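You operate a simulated robot arm through the tools that you are given. There is no shell and no other tool. Be economical: measure what you need, move in short steps, check, and stop when the job is done.

You run a simulated robot arm. Do the job below in one go: nothing can be reset, and whatever is moved stays where it is left.

JOB
Grind some pepper and salt, and stand the mills on the coasters.
Fine: grind into the dishes the mills stand in; pepper mill on the blue coaster, salt mill on the yellow one; spill none.

Only the result counts: the job must be done as asked and must still hold three seconds after the hand-in. Knocking over, shifting, dropping, spilling or breaking anything else fails it.

ROBOT AND FRAMES
A 7-joint arm with a two-finger parallel gripper, fixed in place. Base frame: the origin is at the foot of the arm, x ahead of it, y to its left, z up; the work surface is at about z = 750. Lengths are in mm, angles in degrees, forces in N, time in s.
With the tool pointing down near the work surface it reaches from about 200 to 680 mm from the base axis. Its first joint turns from -66.0 to 66.0 degrees. Payload 2.4 kg.
The TCP is the grasp point between the finger pads, 30 mm short of the fingertips. In the tool frame z runs along the fingers and y along their closing line. The gripper opens to 94 mm. The fingers are 28 mm wide and 10 mm thick; the gripper's body (50 by 96 mm) begins 55 mm behind the TCP.
Orientation is that of the tool frame in the base frame, as [roll, pitch, yaw] about the fixed x, y, z axes, in that order (R = Rz(yaw) Ry(pitch) Rx(roll)). With the fingers straight down and closing along the base's y, the tool's x points along the base's -x, its y along +y and its z along -z.

CONTROLS
- The arm moves only by the tool nudge_tool. Its argument "increments" is one flat list of numbers, 7 for each row, row after row: the turn, a rotation vector about the tool's x, y, z in units of 180 degrees (1.0 is 180 degrees), then the shift along the tool's x, y, z in units of 500 mm (1.0 is 500 mm), then the opening in per cent of the stroke, from 0 (shut) to 100 (fully open). In form: [wx, wy, wz, x, y, z, fingers, wx, wy, wz, x, y, z, fingers, ...]. A call has 1 to 12 rows; each row is the pose to reach, as a shift and turn from the pose commanded when the call began, along the tool's axes at that moment. A call with a number of a shift or a turn outside -1 to 1 is refused whole. Each row takes 0.2 s and may step no farther than 50 mm and 8.6 degrees from the row before; otherwise, or with a gripper value out of range, the whole call is refused. A pose out of reach is approached as far as the arm can. The call stops where the force on the tool passes 40 N (or 10 N more than at its start, if that is more) or the arm is blocked; 0.2 s more then pass. The fingers move at their own pace (about 153 mm/s each) and stop on an object; they squeeze with about 24 N. The grip force told is the motor's: it shows also when the fingers shut on nothing. Time passes only in rows, and 0.2 s behind the last, so rows that repeat a pose let the fingers close. It gives the time, the measured TCP pose, the force on the tool (base axes), the opening and the grip force at its end, in the units of the frame above (readings bear some noise), and new pictures: "pictures" is both (left out), scene, wrist or none.
- Cameras (640 x 400 px; columns grow to the right, rows downward): "scene" is fixed at [39.2, 472.3, 1450.6]; the picture's right is [-0.75, -0.66, 0.00], its down [-0.35, 0.39, -0.85] and it looks along [0.56, -0.64, -0.52] (base axes); focal length 334 px, centre (320, 200). "wrist" rides on the gripper at [76, 14, -102] in the tool frame; the picture's right is [-0.18, 0.98, 0.00], its down [-0.75, -0.14, -0.64] and it looks along [-0.63, -0.12, 0.77] (tool axes); focal length 243 px, centre (320, 200). There is no depth. A picture from a camera that has moved, and an enlarged one, comes with that camera's place and axes in the base frame and with its lens.
- close_up(camera, box): a new picture of the part [left, top, right, bottom] of that camera's present view, enlarged. It takes no simulated time.
- hand_in(): hands the job in; it is judged then, once.

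Work in short steps. Places have to be worked out from the pictures, the camera data and where the tool is seen: move nearer, look again, correct. Check each grasp and each placing, and mend what went wrong. You have 120 turns and 170 pictures in all, those below and enlarged ones among them. Open the gripper and draw the arm clear of the work before you hand the job in, unless the task says otherwise; then end with one line.

The tools are called after "Call:" as a command line: name --argument value ..., lists and objects as JSON in quotes. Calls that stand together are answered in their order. nudge_tool: Moves the arm, as the interface text tells. Its arguments: {"type":"object","properties":{"increments":{"type":"array","items":{"type":"number"}},"pictures":{"type":"string","enum":["both","scene","wrist","none"]}},"required":["increments"]} The other tools are called the same way: close_up (camera, box) takes an enlarged picture of a part of a camera's view; hand_in () hands the job in.

At the start:

```text
time: 0.0
eef_pos: [351.5, -168.0, 1234.4]
tcp_rot: [179.9, 0.0, -179.9]
force: [0.5, 0.4, 0.8]
opening: 94.0
finger_force: 0.0
```

scene: 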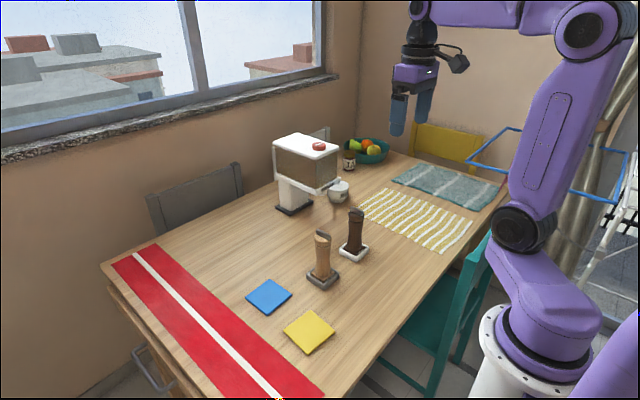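
wrist: 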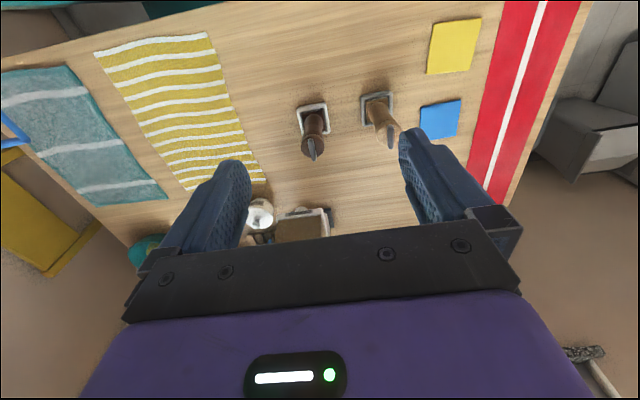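

I see two mills in dishes, one dark and one light, plus the two coasters. I'll enlarge them to see how the mills are built.

Call:
close_up --camera "scene" --box '[280, 190, 400, 300]'

Call:
close_up --camera "wrist" --box '[280, 70, 440, 170]'

Call:
close_up --camera "scene" --box '[230, 265, 350, 365]'

```text
3.64 times, centred on (340, 245) of scene
camera zoom: at [39.2, 472.3, 1450.6], right [-0.75, -0.66, 0.0], down [-0.35, 0.39, -0.85], along [0.56, -0.64, -0.52], focal length 1213 px, centre (247, 36)
```

zoom: 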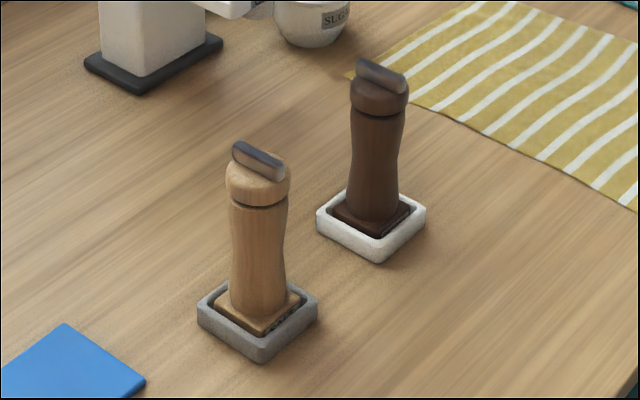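

```text
4.00 times, centred on (360, 120) of wrist
camera zoom: at [276.1, -153.6, 1335.4], right [0.18, 0.98, 0.0], down [0.75, -0.14, 0.64], along [0.63, -0.12, -0.77], focal length 970 px, centre (160, 520)
```

zoom: 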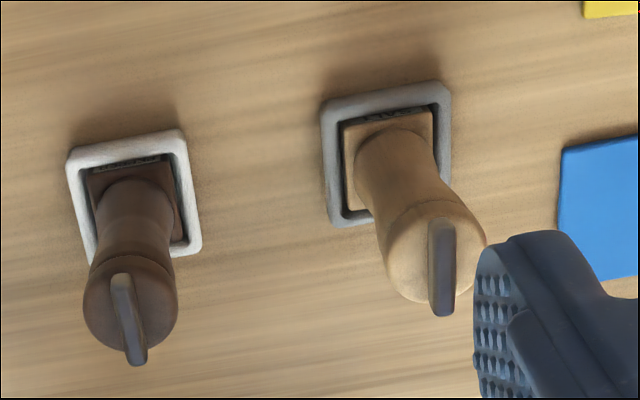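

```text
4.00 times, centred on (290, 315) of scene
camera zoom: at [39.2, 472.3, 1450.6], right [-0.75, -0.66, 0.0], down [-0.35, 0.39, -0.85], along [0.56, -0.64, -0.52], focal length 1334 px, centre (440, -260)
```

zoom: 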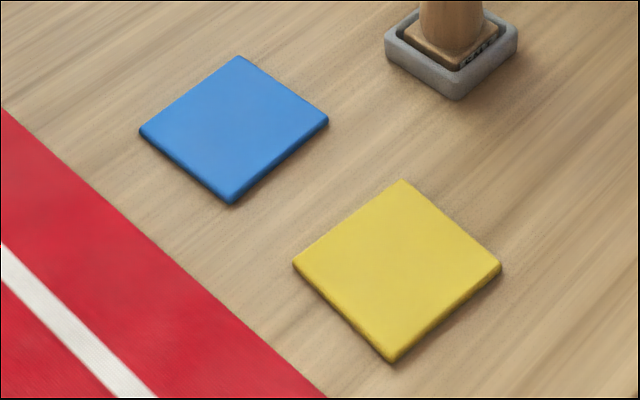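

The bases carry lettering, so I'll zoom in to read it.

Call:
close_up --camera "wrist" --box '[295, 100, 335, 125]'

Call:
close_up --camera "wrist" --box '[355, 85, 395, 110]'

Call:
close_up --camera "scene" --box '[305, 260, 345, 290]'

Call:
close_up --camera "scene" --box '[335, 200, 375, 264]'

```text
16.00 times, centred on (315, 112) of wrist
camera zoom: at [276.1, -153.6, 1335.4], right [0.18, 0.98, 0.0], down [0.75, -0.14, 0.64], along [0.63, -0.12, -0.77], focal length 3882 px, centre (400, 1600)
```

zoom: 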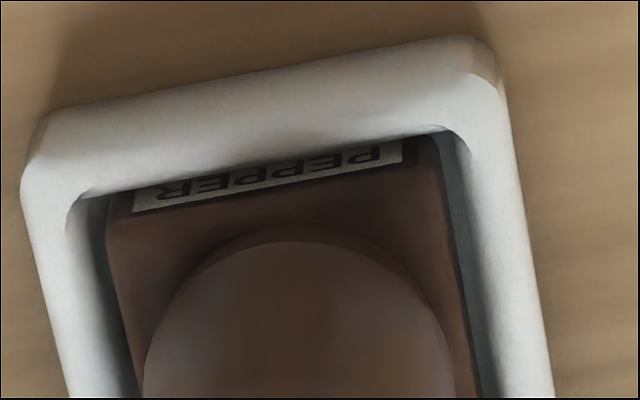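

```text
16.00 times, centred on (375, 98) of wrist
camera zoom: at [276.1, -153.6, 1335.4], right [0.18, 0.98, 0.0], down [0.75, -0.14, 0.64], along [0.63, -0.12, -0.77], focal length 3882 px, centre (-560, 1840)
```

zoom: 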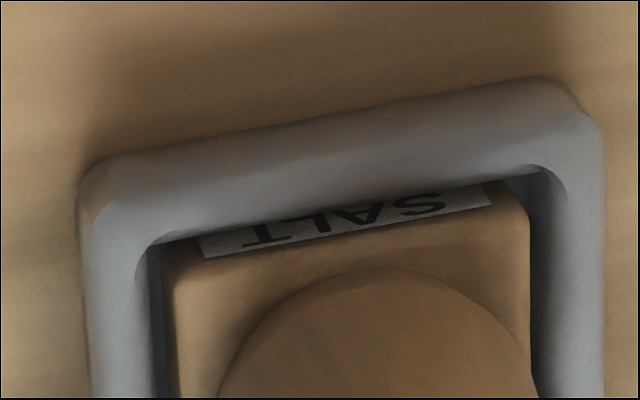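

```text
13.33 times, centred on (325, 275) of scene
camera zoom: at [39.2, 472.3, 1450.6], right [-0.75, -0.66, 0.0], down [-0.35, 0.39, -0.85], along [0.56, -0.64, -0.52], focal length 4448 px, centre (253, -800)
```

zoom: 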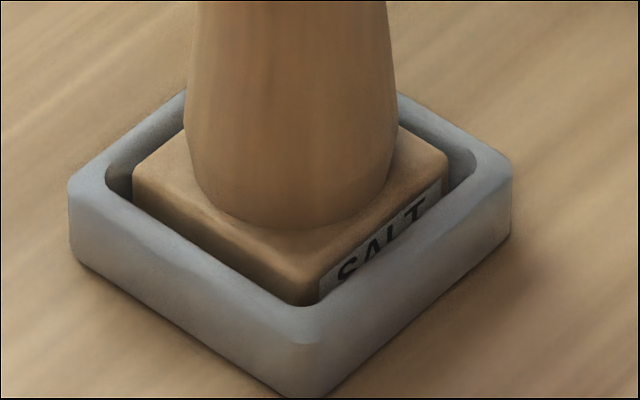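

```text
6.25 times, centred on (355, 232) of scene
camera zoom: at [39.2, 472.3, 1450.6], right [-0.75, -0.66, 0.0], down [-0.35, 0.39, -0.85], along [0.56, -0.64, -0.52], focal length 2085 px, centre (101, 0)
```

zoom: 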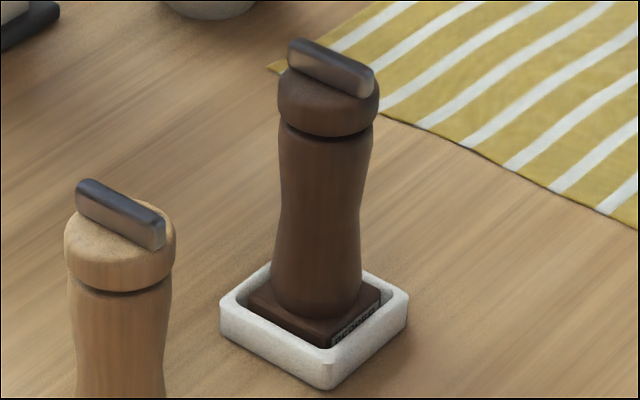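

Dark is pepper and light is salt, with the pepper mill at about (491, -210), the salt mill at about (493, -63) and the bar tops near z=918. Both bars run along x. I'll move over the pepper mill at z≈1020 and look again.

Call:
nudge_tool --increments '[0, 0, 0, -0.0465, -0.014, 0.07, 100, 0, 0, 0, -0.093, -0.028, 0.14, 100, 0, 0, 0, -0.1395, -0.042, 0.21, 100, 0, 0, 0, -0.186, -0.056, 0.28, 100, 0, 0, 0, -0.2325, -0.07, 0.35, 100, 0, 0, 0, -0.279, -0.084, 0.42, 100]'

```text
time: 1.4
eef_pos: [494.6, -207.7, 1027.3]
tcp_rot: [-180.0, -0.1, 180.0]
force: [0.5, 0.0, 1.2]
opening: 94.0
finger_force: 0.0
camera wrist: at [418.3, -193.1, 1128.1], right [0.18, 0.98, 0.0], down [0.75, -0.14, 0.64], along [0.63, -0.12, -0.77], focal length 243 px, centre (320, 200)
```

scene: 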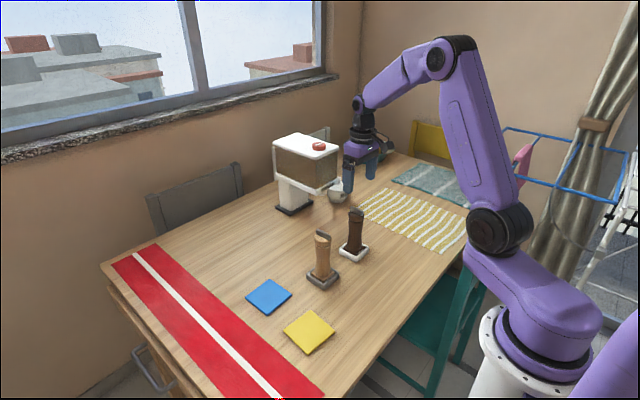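
wrist: 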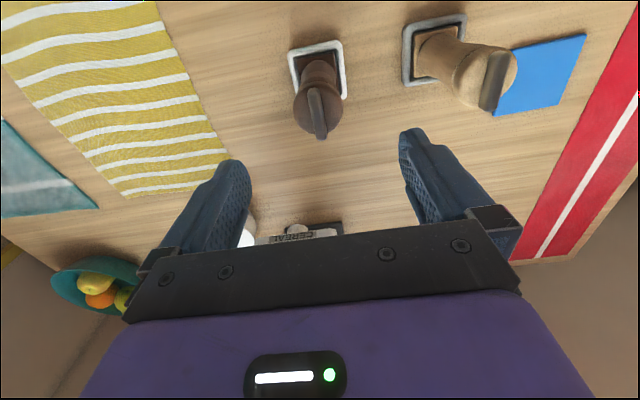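

The gripper is above the pepper mill. I'll zoom in to refine the bar's position and angle.

Call:
close_up --camera "wrist" --box '[270, 30, 382, 150]'

Call:
close_up --camera "scene" --box '[330, 150, 390, 230]'

```text
3.33 times, centred on (326, 90) of wrist
camera zoom: at [418.3, -193.1, 1128.1], right [0.18, 0.98, 0.0], down [0.75, -0.14, 0.64], along [0.63, -0.12, -0.77], focal length 809 px, centre (300, 567)
```

zoom: 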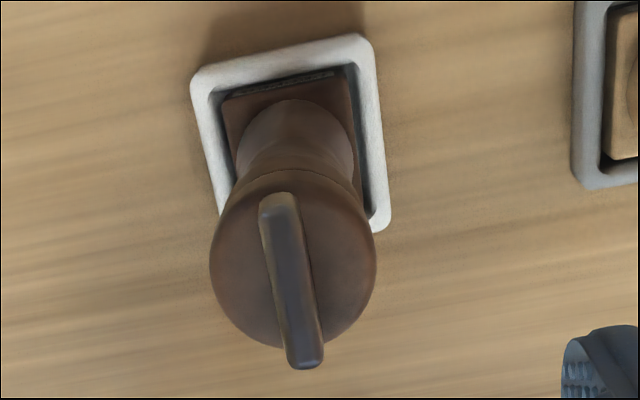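

```text
5.00 times, centred on (360, 190) of scene
camera zoom: at [39.2, 472.3, 1450.6], right [-0.75, -0.66, 0.0], down [-0.35, 0.39, -0.85], along [0.56, -0.64, -0.52], focal length 1668 px, centre (120, 250)
```

zoom: 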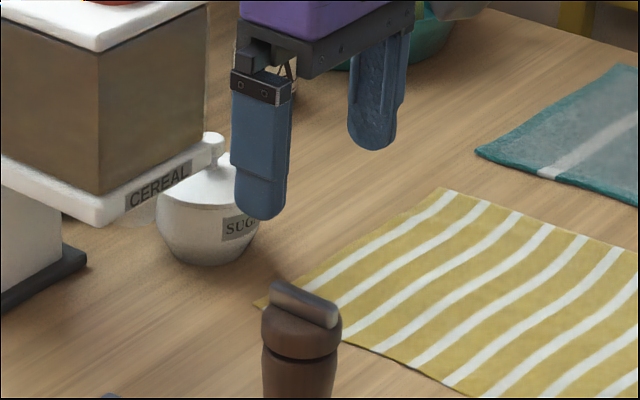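

The bar is about 9 mm wide, lies along x and is centred near (496, -210). I'll descend to z≈945, with the fingertips around 915, and check before going lower.

Call:
nudge_tool --increments '[0, 0, 0, -0.003, -0.004, 0.07, 100, 0, 0, 0, -0.003, -0.004, 0.13, 100, 0, 0, 0, -0.003, -0.004, 0.164, 100]'

Call:
close_up --camera "scene" --box '[320, 180, 390, 260]'

```text
time: 2.2
eef_pos: [496.9, -210.6, 941.4]
tcp_rot: [179.9, 0.1, -179.9]
force: [0.1, 0.1, 0.1]
opening: 93.7
finger_force: 0.0
camera wrist: at [419.9, -196.9, 1043.0], right [0.18, 0.98, 0.0], down [0.75, -0.14, 0.64], along [0.63, -0.12, -0.77], focal length 243 px, centre (320, 200)
```

scene: 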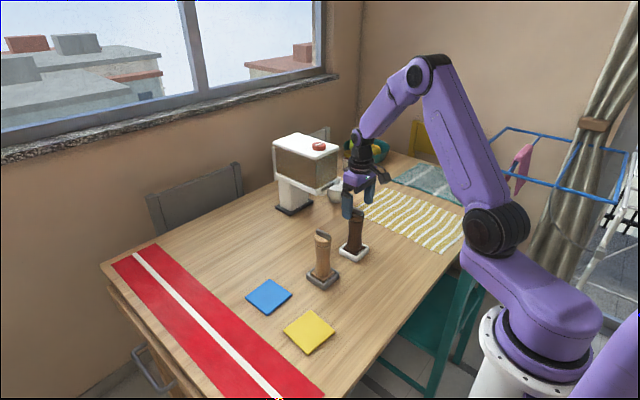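
wrist: 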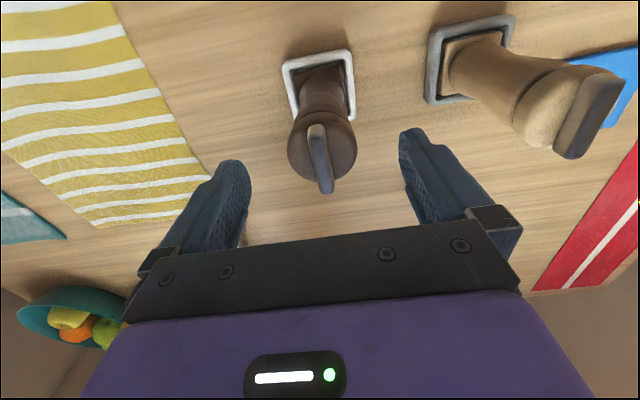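

```text
5.00 times, centred on (355, 220) of scene
camera zoom: at [39.2, 472.3, 1450.6], right [-0.75, -0.66, 0.0], down [-0.35, 0.39, -0.85], along [0.56, -0.64, -0.52], focal length 1668 px, centre (145, 100)
```

zoom: 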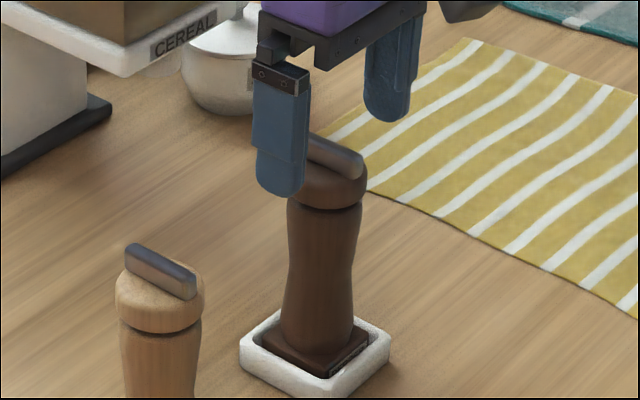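

The bar's top is at about 908–918, and the fingertips at about 911 straddle it. I'll lower by about 4 mm and close. The opening will show whether I have the bar (~9 mm) or the head (~43 mm).

Call:
nudge_tool --increments '[0, 0, 0, 0, 0, 0.008, 60, 0, 0, 0, 0, 0, 0.008, 30, 0, 0, 0, 0, 0, 0.008, 0, 0, 0, 0, 0, 0, 0.008, 0]'

Call:
close_up --camera "scene" --box '[320, 180, 390, 260]'

```text
time: 3.2
eef_pos: [494.7, -211.2, 937.7]
tcp_rot: [179.9, 0.0, -179.9]
force: [-0.7, 0.1, 0.8]
opening: 10.4
finger_force: 23.5
camera wrist: at [418.9, -197.1, 1039.1], right [0.18, 0.98, 0.0], down [0.75, -0.14, 0.64], along [0.63, -0.12, -0.77], focal length 243 px, centre (320, 200)
```

scene: 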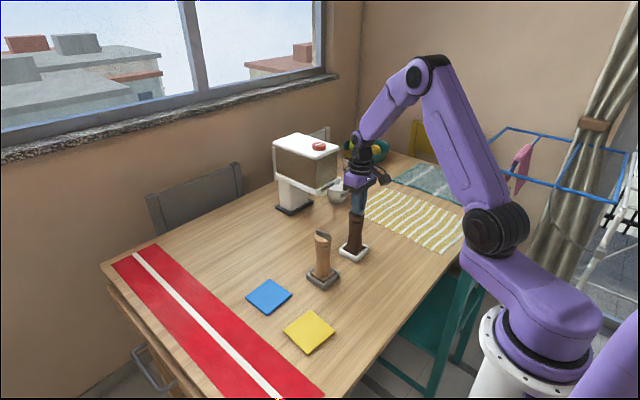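
wrist: 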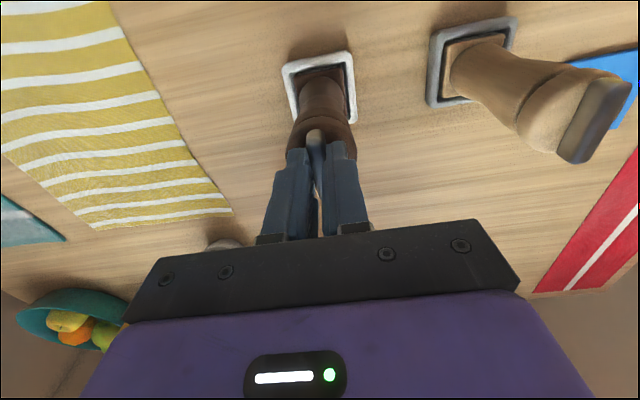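

```text
5.00 times, centred on (355, 220) of scene
camera zoom: at [39.2, 472.3, 1450.6], right [-0.75, -0.66, 0.0], down [-0.35, 0.39, -0.85], along [0.56, -0.64, -0.52], focal length 1668 px, centre (145, 100)
```

zoom: 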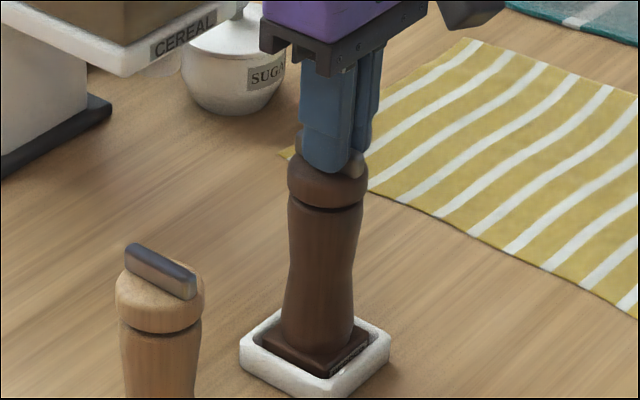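

The bar is gripped (opening 10.4). I'll turn it about 24° clockwise seen from above and watch both the head and the dish.

Call:
nudge_tool --increments '[0, 0, 0.0444, 0, 0, 0, 0, 0, 0, 0.0888, 0, 0, 0, 0, 0, 0, 0.1333, 0, 0, 0, 0]' --pictures "wrist"

Call:
close_up --camera "scene" --box '[320, 180, 390, 260]'

```text
time: 4.0
eef_pos: [494.5, -212.4, 937.9]
tcp_rot: [-179.9, 0.0, 155.9]
force: [-0.5, 0.9, -1.0]
opening: 10.2
finger_force: 24.0
camera wrist: at [429.8, -167.7, 1040.3], right [0.57, 0.82, 0.0], down [0.63, -0.44, 0.64], along [0.53, -0.37, -0.77], focal length 243 px, centre (320, 200)
```

wrist: 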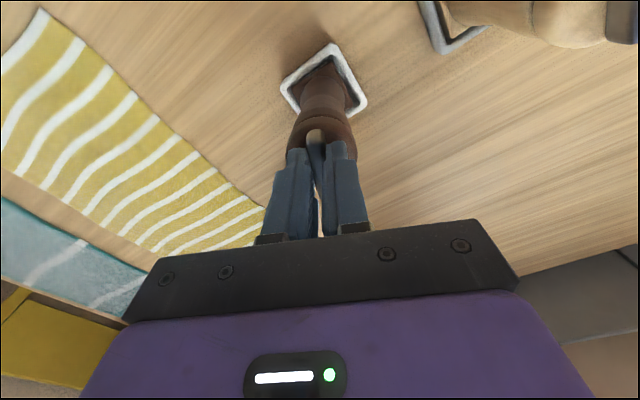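

```text
5.00 times, centred on (355, 220) of scene
camera zoom: at [39.2, 472.3, 1450.6], right [-0.75, -0.66, 0.0], down [-0.35, 0.39, -0.85], along [0.56, -0.64, -0.52], focal length 1668 px, centre (145, 100)
```

zoom: 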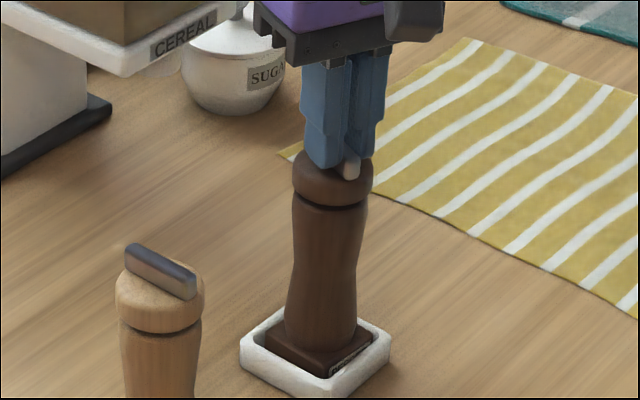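

The head turns with the gripper and the dish hasn't moved, but the mill may have crept slightly inside the dish. I'll zoom in to check the clearance.

Call:
close_up --camera "wrist" --box '[270, 35, 382, 165]'

Call:
close_up --camera "scene" --box '[330, 230, 380, 265]'

```text
3.08 times, centred on (326, 100) of wrist
camera zoom: at [429.8, -167.7, 1040.3], right [0.57, 0.82, 0.0], down [0.63, -0.44, 0.64], along [0.53, -0.37, -0.77], focal length 746 px, centre (302, 508)
```

zoom: 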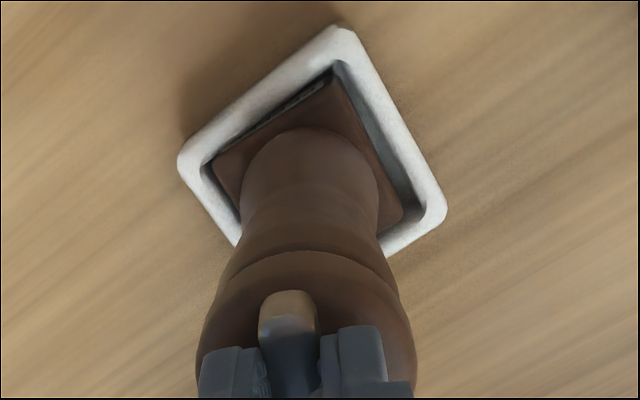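

```text
11.43 times, centred on (355, 248) of scene
camera zoom: at [39.2, 472.3, 1450.6], right [-0.75, -0.66, 0.0], down [-0.35, 0.39, -0.85], along [0.56, -0.64, -0.52], focal length 3812 px, centre (-80, -343)
```

zoom: 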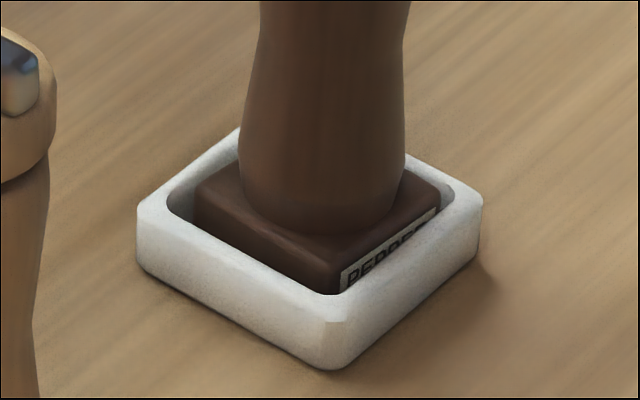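

The mill crept about 2 mm, so its axis is probably a few mm farther along the bar than the TCP. I'll turn another 48° about a point 4 mm ahead and check that the head stays put.

Call:
nudge_tool --increments '[0, 0, 0.0444, -0.0001, 0.0011, 0, 0, 0, 0, 0.0889, -0.0003, 0.0022, 0, 0, 0, 0, 0.1333, -0.0007, 0.0033, 0, 0, 0, 0, 0.1778, -0.0013, 0.0043, 0, 0, 0, 0, 0.2222, -0.002, 0.0051, 0, 0, 0, 0, 0.2667, -0.0026, 0.0059, 0, 0]' --pictures "none"

Call:
close_up --camera "scene" --box '[320, 180, 390, 260]'

Call:
close_up --camera "scene" --box '[330, 230, 380, 265]'

```text
time: 5.4
eef_pos: [496.2, -208.0, 937.4]
tcp_rot: [-180.0, 0.0, 108.0]
force: [-1.4, 3.5, 1.3]
opening: 10.7
finger_force: 24.0
```

```text
5.00 times, centred on (355, 220) of scene
camera zoom: at [39.2, 472.4, 1450.5], right [-0.75, -0.66, 0.0], down [-0.35, 0.39, -0.85], along [0.56, -0.64, -0.52], focal length 1668 px, centre (145, 100)
```

zoom: 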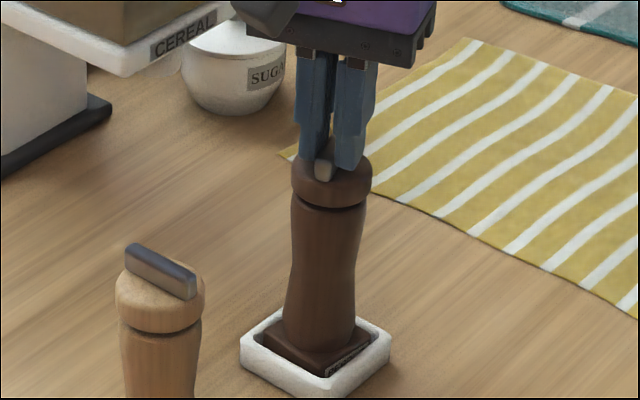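

```text
11.43 times, centred on (355, 248) of scene
camera zoom: at [39.2, 472.4, 1450.5], right [-0.75, -0.66, 0.0], down [-0.35, 0.39, -0.85], along [0.56, -0.64, -0.52], focal length 3812 px, centre (-80, -343)
```

zoom: 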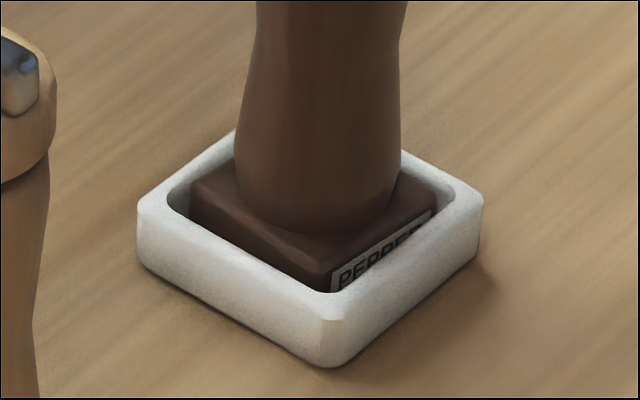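

The mill stays in the dish and the dish is unmoved, after 72° of grinding. I'll open in place to let the mill settle, then look.

Call:
nudge_tool --increments '[0, 0, 0, 0, 0, 0, 30, 0, 0, 0, 0, 0, 0, 100, 0, 0, 0, 0, 0, 0, 100]' --pictures "wrist"

Call:
close_up --camera "scene" --box '[320, 180, 390, 260]'

Call:
close_up --camera "wrist" --box '[260, 50, 380, 200]'

```text
time: 6.2
eef_pos: [496.7, -208.7, 938.0]
tcp_rot: [179.9, 0.0, 108.0]
force: [-0.3, 0.6, 1.1]
opening: 93.9
finger_force: 0.1
camera wrist: at [486.1, -132.3, 1039.3], right [0.99, 0.13, 0.0], down [0.1, -0.76, 0.64], along [0.08, -0.64, -0.77], focal length 243 px, centre (320, 200)
```

wrist: 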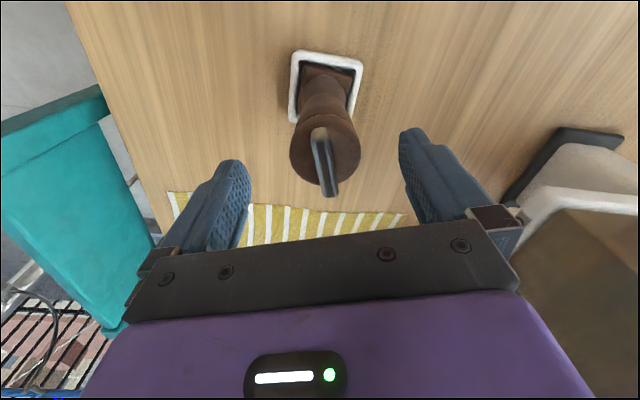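

```text
5.00 times, centred on (355, 220) of scene
camera zoom: at [39.2, 472.3, 1450.6], right [-0.75, -0.66, 0.0], down [-0.35, 0.39, -0.85], along [0.56, -0.64, -0.52], focal length 1668 px, centre (145, 100)
```

zoom: 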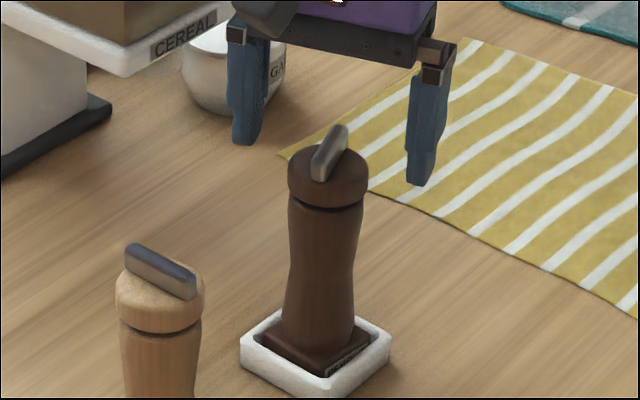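

```text
2.67 times, centred on (320, 125) of wrist
camera zoom: at [486.1, -132.3, 1039.3], right [0.99, 0.13, 0.0], down [0.1, -0.76, 0.64], along [0.08, -0.64, -0.77], focal length 647 px, centre (320, 400)
```

zoom: 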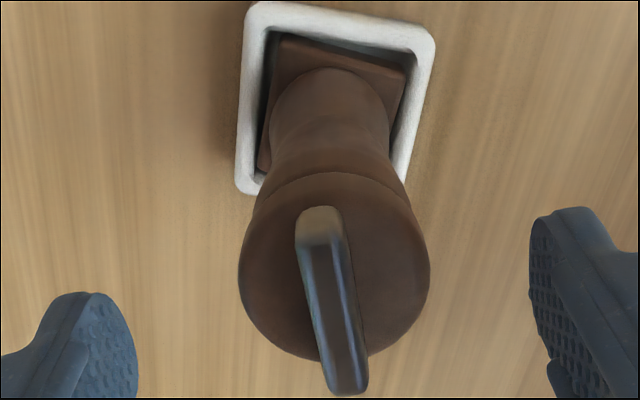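

The mill is upright again, and this view puts its axis at about (499.5, -211). I'll centre on that and turn the open gripper back 180° to regrip for a longer stroke.

Call:
nudge_tool --increments '[0, 0, -0.0472, -0.0061, 0.0039, 0, 100, 0, 0, -0.0944, -0.0061, 0.0039, 0, 100, 0, 0, -0.1417, -0.0061, 0.0039, 0, 100, 0, 0, -0.1889, -0.0061, 0.0039, 0, 100, 0, 0, -0.2361, -0.0061, 0.0039, 0, 100, 0, 0, -0.2833, -0.0061, 0.0039, 0, 100, 0, 0, -0.3306, -0.0061, 0.0039, 0, 100, 0, 0, -0.3778, -0.0061, 0.0039, 0, 100, 0, 0, -0.425, -0.0061, 0.0039, 0, 100, 0, 0, -0.4722, -0.0061, 0.0039, 0, 100, 0, 0, -0.5194, -0.0061, 0.0039, 0, 100, 0, 0, -0.5667, -0.0061, 0.0039, 0, 100]' --pictures "none"

Call:
nudge_tool --increments '[0, 0, -0.0472, 0, 0, 0, 100, 0, 0, -0.0944, 0, 0, 0, 100, 0, 0, -0.1417, 0, 0, 0, 100, 0, 0, -0.1889, 0, 0, 0, 100, 0, 0, -0.2361, 0, 0, 0, 100, 0, 0, -0.2833, 0, 0, 0, 100, 0, 0, -0.3306, 0, 0, 0, 100, 0, 0, -0.3778, 0, 0, 0, 100, 0, 0, -0.425, 0, 0, 0, 100, 0, 0, -0.4333, 0, 0, 0, 100]'

Call:
close_up --camera "wrist" --box '[260, 50, 380, 200]'

```text
time: 8.8
eef_pos: [498.8, -212.3, 937.6]
tcp_rot: [180.0, 0.0, -149.8]
force: [0.5, 0.2, 0.7]
opening: 93.9
finger_force: 0.1
```

```text
time: 11.0
eef_pos: [499.2, -210.9, 937.7]
tcp_rot: [179.9, 0.0, -71.7]
force: [0.5, 0.6, -0.4]
opening: 94.1
finger_force: 0.0
camera wrist: at [508.2, -288.1, 1039.6], right [-0.99, -0.13, 0.0], down [-0.1, 0.76, 0.64], along [-0.08, 0.64, -0.77], focal length 243 px, centre (320, 200)
```

scene: 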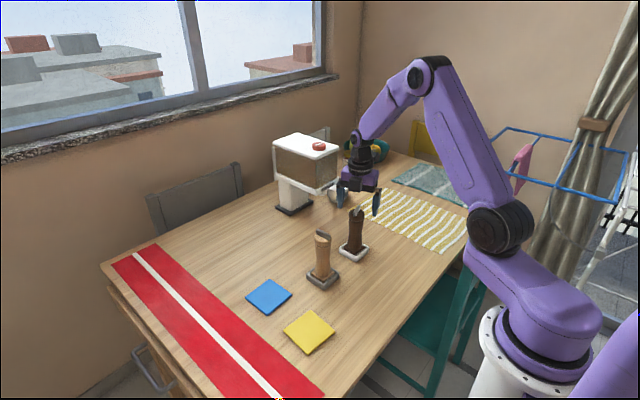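
wrist: 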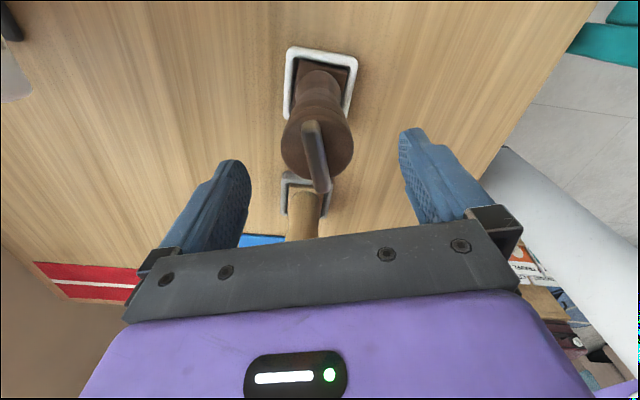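

```text
2.67 times, centred on (320, 125) of wrist
camera zoom: at [508.2, -288.1, 1039.6], right [-0.99, -0.13, 0.0], down [-0.1, 0.76, 0.64], along [-0.08, 0.64, -0.77], focal length 647 px, centre (320, 400)
```

zoom: 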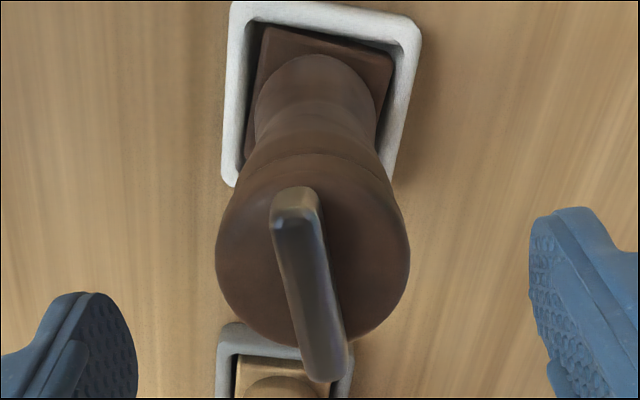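

Combining the two opposite views gives an axis of about (500.4, -211.4). I'll shift 1 mm, close, and grind +96°.

Call:
nudge_tool --increments '[0, 0, 0, 0.0017, -0.002, 0, 50, 0, 0, 0, 0.0017, -0.002, 0, 0, 0, 0, 0, 0.0017, -0.002, 0, 0]' --pictures "none"

Call:
nudge_tool --increments '[0, 0, 0.0444, 0, 0, 0, 0, 0, 0, 0.0889, 0, 0, 0, 0, 0, 0, 0.1333, 0, 0, 0, 0, 0, 0, 0.1778, 0, 0, 0, 0, 0, 0, 0.2222, 0, 0, 0, 0, 0, 0, 0.2667, 0, 0, 0, 0, 0, 0, 0.3111, 0, 0, 0, 0, 0, 0, 0.3556, 0, 0, 0, 0, 0, 0, 0.4, 0, 0, 0, 0, 0, 0, 0.4444, 0, 0, 0, 0, 0, 0, 0.4889, 0, 0, 0, 0, 0, 0, 0.5333, 0, 0, 0, 0]' --pictures "none"

Call:
close_up --camera "scene" --box '[320, 180, 390, 260]'

Call:
close_up --camera "scene" --box '[330, 230, 380, 265]'

```text
time: 11.8
eef_pos: [500.3, -212.1, 937.9]
tcp_rot: [180.0, 0.0, -71.8]
force: [0.0, 0.1, 0.3]
opening: 10.2
finger_force: 24.1
```

```text
time: 14.4
eef_pos: [499.3, -213.5, 938.4]
tcp_rot: [180.0, 0.0, -168.0]
force: [-1.0, 0.1, 3.8]
opening: 10.5
finger_force: 24.1
```

```text
5.00 times, centred on (355, 220) of scene
camera zoom: at [39.1, 472.3, 1450.6], right [-0.75, -0.66, 0.0], down [-0.35, 0.39, -0.85], along [0.56, -0.64, -0.52], focal length 1668 px, centre (145, 100)
```

zoom: 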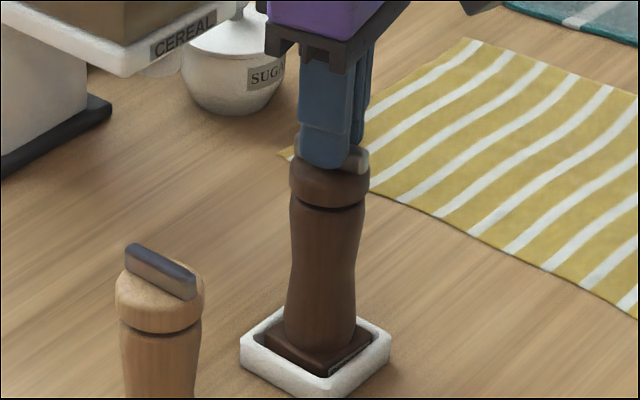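

```text
11.43 times, centred on (355, 248) of scene
camera zoom: at [39.1, 472.3, 1450.6], right [-0.75, -0.66, 0.0], down [-0.35, 0.39, -0.85], along [0.56, -0.64, -0.52], focal length 3812 px, centre (-80, -343)
```

zoom: 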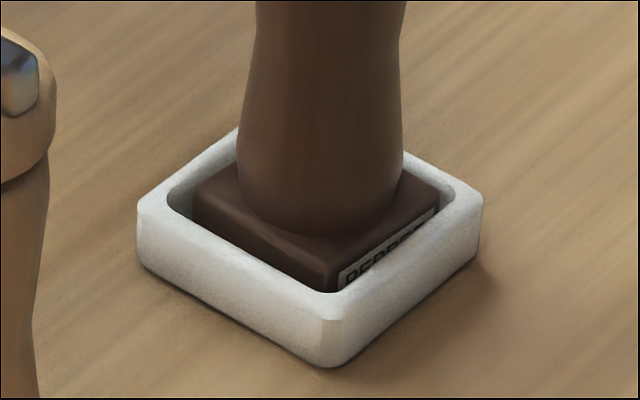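

All stable. I'll continue another 96°.

Call:
nudge_tool --increments '[0, 0, 0.0444, 0, 0, 0, 0, 0, 0, 0.0889, 0, 0, 0, 0, 0, 0, 0.1333, 0, 0, 0, 0, 0, 0, 0.1778, 0, 0, 0, 0, 0, 0, 0.2222, 0, 0, 0, 0, 0, 0, 0.2667, 0, 0, 0, 0, 0, 0, 0.3111, 0, 0, 0, 0, 0, 0, 0.3556, 0, 0, 0, 0, 0, 0, 0.4, 0, 0, 0, 0, 0, 0, 0.4444, 0, 0, 0, 0, 0, 0, 0.4889, 0, 0, 0, 0, 0, 0, 0.5333, 0, 0, 0, 0]' --pictures "none"

Call:
nudge_tool --increments '[0, 0, 0, 0, 0, 0, 30, 0, 0, 0, 0, 0, 0, 100, 0, 0, 0, 0, 0, 0, 100]' --pictures "wrist"

Call:
close_up --camera "scene" --box '[320, 180, 390, 260]'

Call:
close_up --camera "wrist" --box '[260, 50, 380, 200]'

```text
time: 17.0
eef_pos: [501.8, -212.0, 938.5]
tcp_rot: [179.8, 0.0, 95.9]
force: [-3.0, 1.5, 9.0]
opening: 10.2
finger_force: 23.6
```

```text
time: 17.8
eef_pos: [501.1, -211.9, 937.8]
tcp_rot: [180.0, 0.0, 96.1]
force: [-0.5, -0.1, -0.5]
opening: 94.1
finger_force: 0.0
camera wrist: at [507.0, -135.1, 1039.1], right [1.0, -0.08, 0.0], down [-0.06, -0.76, 0.64], along [-0.05, -0.64, -0.77], focal length 243 px, centre (320, 200)
```

wrist: 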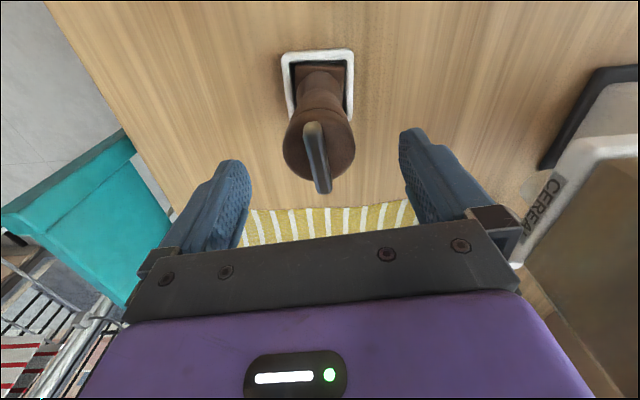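

```text
5.00 times, centred on (355, 220) of scene
camera zoom: at [39.2, 472.3, 1450.6], right [-0.75, -0.66, 0.0], down [-0.35, 0.39, -0.85], along [0.56, -0.64, -0.52], focal length 1668 px, centre (145, 100)
```

zoom: 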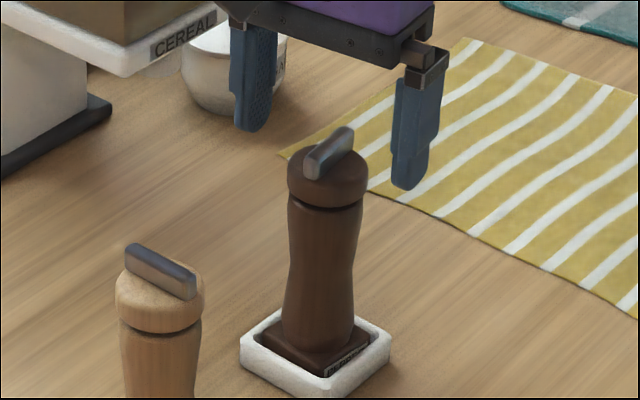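

```text
2.67 times, centred on (320, 125) of wrist
camera zoom: at [507.0, -135.1, 1039.1], right [1.0, -0.08, 0.0], down [-0.06, -0.76, 0.64], along [-0.05, -0.64, -0.77], focal length 647 px, centre (320, 400)
```

zoom: 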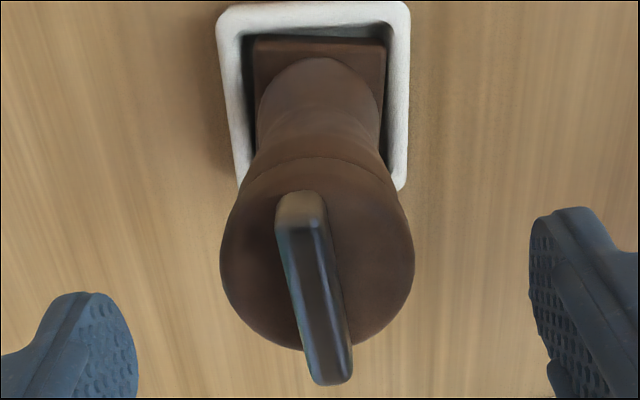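

264° so far with the mill standing well. I'll return the open gripper 180° for another stroke, making sure there's clearly "some" pepper.

Call:
nudge_tool --increments '[0, 0, -0.0472, 0, 0, 0, 100, 0, 0, -0.0944, 0, 0, 0, 100, 0, 0, -0.1417, 0, 0, 0, 100, 0, 0, -0.1889, 0, 0, 0, 100, 0, 0, -0.2361, 0, 0, 0, 100, 0, 0, -0.2833, 0, 0, 0, 100, 0, 0, -0.3306, 0, 0, 0, 100, 0, 0, -0.3778, 0, 0, 0, 100, 0, 0, -0.425, 0, 0, 0, 100, 0, 0, -0.4722, 0, 0, 0, 100, 0, 0, -0.5194, 0, 0, 0, 100, 0, 0, -0.5667, 0, 0, 0, 100]' --pictures "none"

Call:
nudge_tool --increments '[0, 0, -0.0472, 0, 0, 0, 100, 0, 0, -0.0944, 0, 0, 0, 100, 0, 0, -0.1417, 0, 0, 0, 100, 0, 0, -0.1889, 0, 0, 0, 100, 0, 0, -0.2361, 0, 0, 0, 100, 0, 0, -0.2833, 0, 0, 0, 100, 0, 0, -0.3306, 0, 0, 0, 100, 0, 0, -0.3778, 0, 0, 0, 100, 0, 0, -0.425, 0, 0, 0, 50, 0, 0, -0.4333, 0, 0, 0, 0, 0, 0, -0.4333, 0, 0, 0, 0, 0, 0, -0.4333, 0, 0, 0, 0]' --pictures "none"

Call:
nudge_tool --increments '[0, 0, 0.0444, 0, 0, 0, 0, 0, 0, 0.0889, 0, 0, 0, 0, 0, 0, 0.1333, 0, 0, 0, 0, 0, 0, 0.1778, 0, 0, 0, 0, 0, 0, 0.2222, 0, 0, 0, 0, 0, 0, 0.2667, 0, 0, 0, 0, 0, 0, 0.3111, 0, 0, 0, 0, 0, 0, 0.3556, 0, 0, 0, 0, 0, 0, 0.4, 0, 0, 0, 0, 0, 0, 0.4444, 0, 0, 0, 0, 0, 0, 0.4889, 0, 0, 0, 0, 0, 0, 0.5333, 0, 0, 0, 0]' --pictures "none"

Call:
close_up --camera "scene" --box '[320, 180, 390, 260]'

```text
time: 20.4
eef_pos: [500.0, -211.1, 938.9]
tcp_rot: [180.0, 0.0, -161.7]
force: [0.2, 0.1, 0.7]
opening: 94.0
finger_force: 0.1
```

```text
time: 23.0
eef_pos: [499.7, -213.9, 938.0]
tcp_rot: [180.0, 0.0, -84.0]
force: [1.3, 0.1, 0.6]
opening: 10.7
finger_force: 23.7
```

```text
time: 25.6
eef_pos: [500.3, -210.9, 938.1]
tcp_rot: [179.9, -0.1, 179.9]
force: [-5.5, 1.7, 17.5]
opening: 10.3
finger_force: 24.4
```

```text
5.00 times, centred on (355, 220) of scene
camera zoom: at [38.8, 472.5, 1450.5], right [-0.75, -0.66, 0.0], down [-0.35, 0.39, -0.85], along [0.56, -0.64, -0.52], focal length 1668 px, centre (145, 100)
```

zoom: 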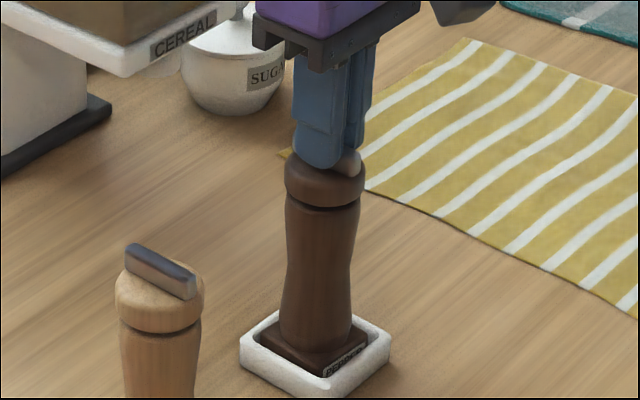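

The upward force has risen to 17.5 N and the mill is leaning a bit. A full 360° is done, so I'll release here and let it settle.

Call:
nudge_tool --increments '[0, 0, 0, 0, 0, 0, 25, 0, 0, 0, 0, 0, 0, 60, 0, 0, 0, 0, 0, 0, 100, 0, 0, 0, 0, 0, 0, 100]' --pictures "wrist"

Call:
close_up --camera "scene" --box '[320, 180, 390, 260]'

Call:
close_up --camera "scene" --box '[330, 230, 380, 265]'

Call:
close_up --camera "wrist" --box '[260, 30, 380, 180]'

```text
time: 26.6
eef_pos: [501.6, -210.3, 938.1]
tcp_rot: [179.9, 0.0, -179.9]
force: [0.1, -0.5, 0.1]
opening: 94.0
finger_force: 0.0
camera wrist: at [423.9, -197.5, 1039.2], right [0.18, 0.98, 0.0], down [0.75, -0.14, 0.64], along [0.63, -0.12, -0.77], focal length 243 px, centre (320, 200)
```

wrist: 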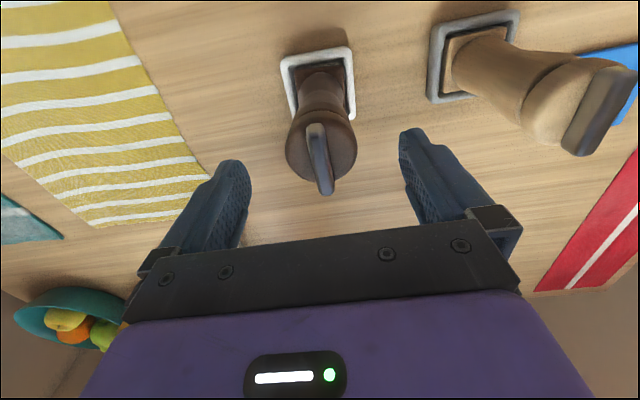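

```text
5.00 times, centred on (355, 220) of scene
camera zoom: at [39.2, 472.3, 1450.6], right [-0.75, -0.66, 0.0], down [-0.35, 0.39, -0.85], along [0.56, -0.64, -0.52], focal length 1668 px, centre (145, 100)
```

zoom: 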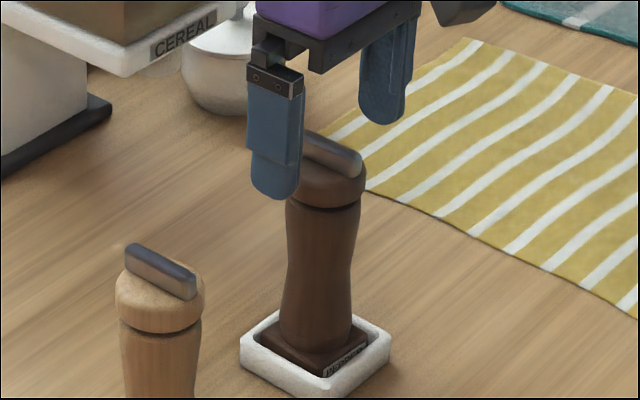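

```text
11.43 times, centred on (355, 248) of scene
camera zoom: at [39.2, 472.3, 1450.6], right [-0.75, -0.66, 0.0], down [-0.35, 0.39, -0.85], along [0.56, -0.64, -0.52], focal length 3812 px, centre (-80, -343)
```

zoom: 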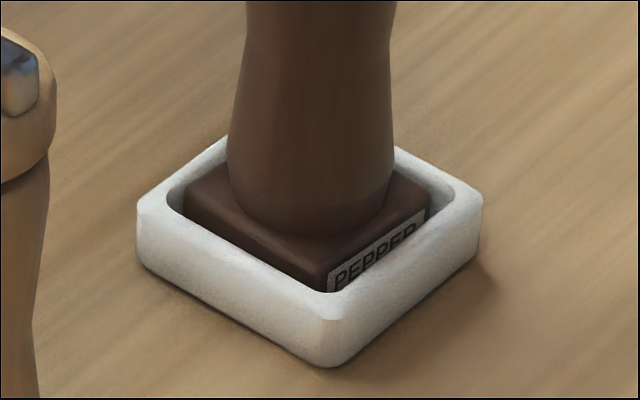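

```text
2.67 times, centred on (320, 105) of wrist
camera zoom: at [423.9, -197.5, 1039.2], right [0.18, 0.98, 0.0], down [0.75, -0.14, 0.64], along [0.63, -0.12, -0.77], focal length 647 px, centre (320, 453)
```

zoom: 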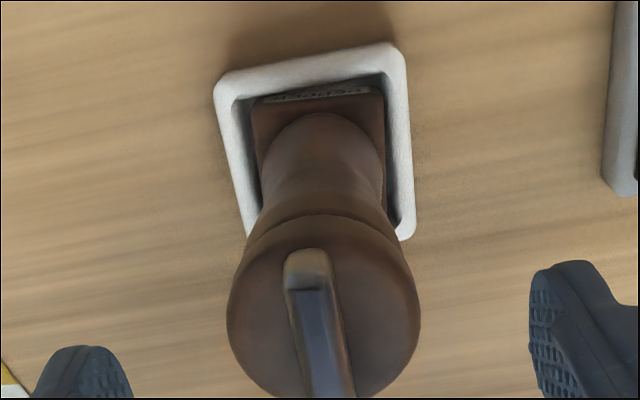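

Standing fine, and the dish is unmoved. To carry it I'll lower the open fingers around the head and neck (TCP ~880) so head and body are held together, then close.

Call:
nudge_tool --increments '[0, 0, 0, 0, 0, 0.04, 100, 0, 0, 0, 0, 0, 0.08, 100, 0, 0, 0, 0, 0, 0.116, 100, 0, 0, 0, 0, 0, 0.116, 70, 0, 0, 0, 0, 0, 0.116, 40, 0, 0, 0, 0, 0, 0.116, 0, 0, 0, 0, 0, 0, 0.116, 0]' --pictures "wrist"

Call:
close_up --camera "scene" --box '[320, 180, 390, 260]'

```text
time: 28.2
eef_pos: [500.3, -211.0, 879.5]
tcp_rot: [-179.9, -0.1, -179.9]
force: [0.7, 0.0, 0.0]
opening: 47.1
finger_force: 23.7
camera wrist: at [425.0, -196.4, 981.0], right [0.18, 0.98, 0.0], down [0.75, -0.14, 0.64], along [0.63, -0.12, -0.77], focal length 243 px, centre (320, 200)
```

wrist: 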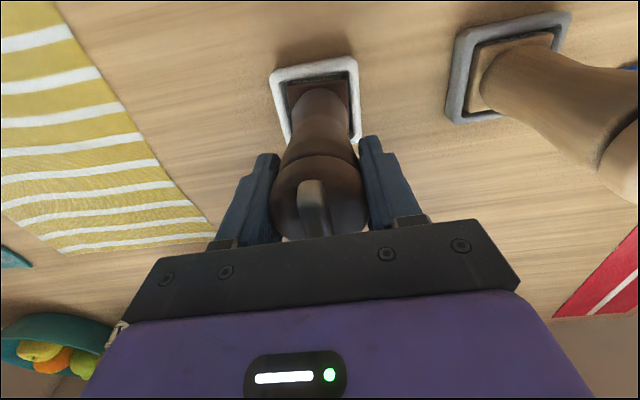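

```text
5.00 times, centred on (355, 220) of scene
camera zoom: at [39.2, 472.3, 1450.6], right [-0.75, -0.66, 0.0], down [-0.35, 0.39, -0.85], along [0.56, -0.64, -0.52], focal length 1668 px, centre (145, 100)
```

zoom: 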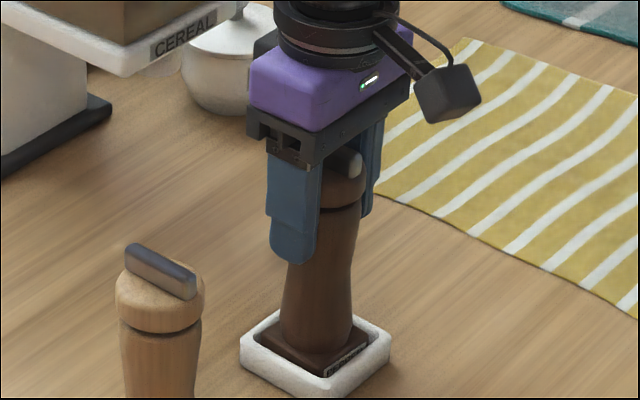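

Firm grip at 47 mm. I'll lift straight up 60 mm and look into the dish for pepper.

Call:
nudge_tool --increments '[0, 0, 0, 0, 0, -0.01, 0, 0, 0, 0, 0, 0, -0.03, 0, 0, 0, 0, 0, 0, -0.06, 0, 0, 0, 0, 0, 0, -0.09, 0, 0, 0, 0, 0, 0, -0.12, 0]' --pictures "wrist"

Call:
close_up --camera "scene" --box '[320, 180, 390, 264]'

Call:
close_up --camera "scene" --box '[330, 230, 380, 265]'

```text
time: 29.4
eef_pos: [502.1, -210.2, 941.3]
tcp_rot: [-180.0, -0.1, -179.9]
force: [-0.5, -0.2, -2.4]
opening: 47.1
finger_force: 24.5
camera wrist: at [425.5, -198.0, 1042.7], right [0.18, 0.98, 0.0], down [0.75, -0.14, 0.64], along [0.63, -0.12, -0.77], focal length 243 px, centre (320, 200)
```

wrist: 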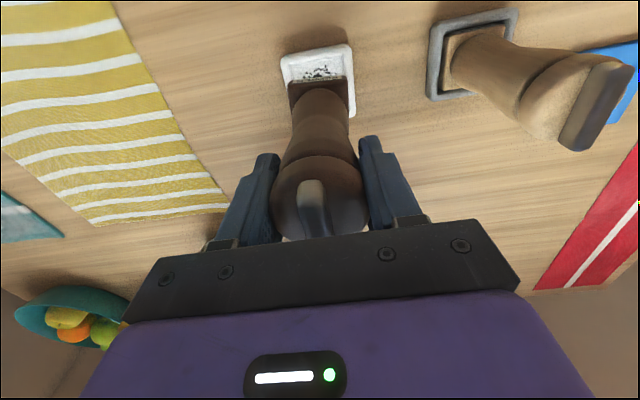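

```text
4.76 times, centred on (355, 222) of scene
camera zoom: at [39.2, 472.3, 1450.6], right [-0.75, -0.66, 0.0], down [-0.35, 0.39, -0.85], along [0.56, -0.64, -0.52], focal length 1588 px, centre (153, 95)
```

zoom: 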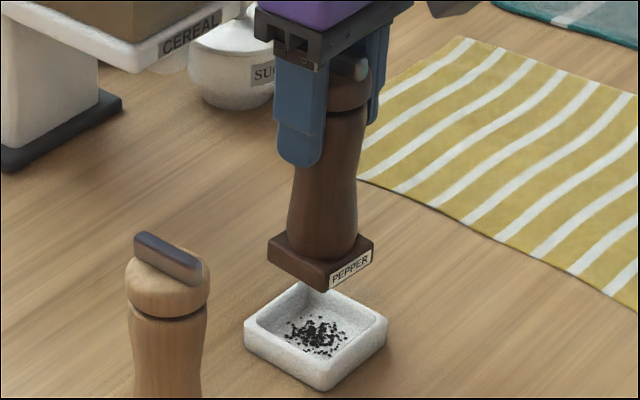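

```text
11.43 times, centred on (355, 248) of scene
camera zoom: at [39.2, 472.3, 1450.6], right [-0.75, -0.66, 0.0], down [-0.35, 0.39, -0.85], along [0.56, -0.64, -0.52], focal length 3812 px, centre (-80, -343)
```

zoom: 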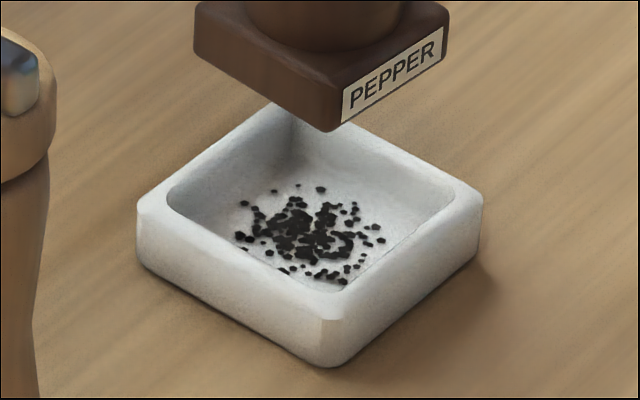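

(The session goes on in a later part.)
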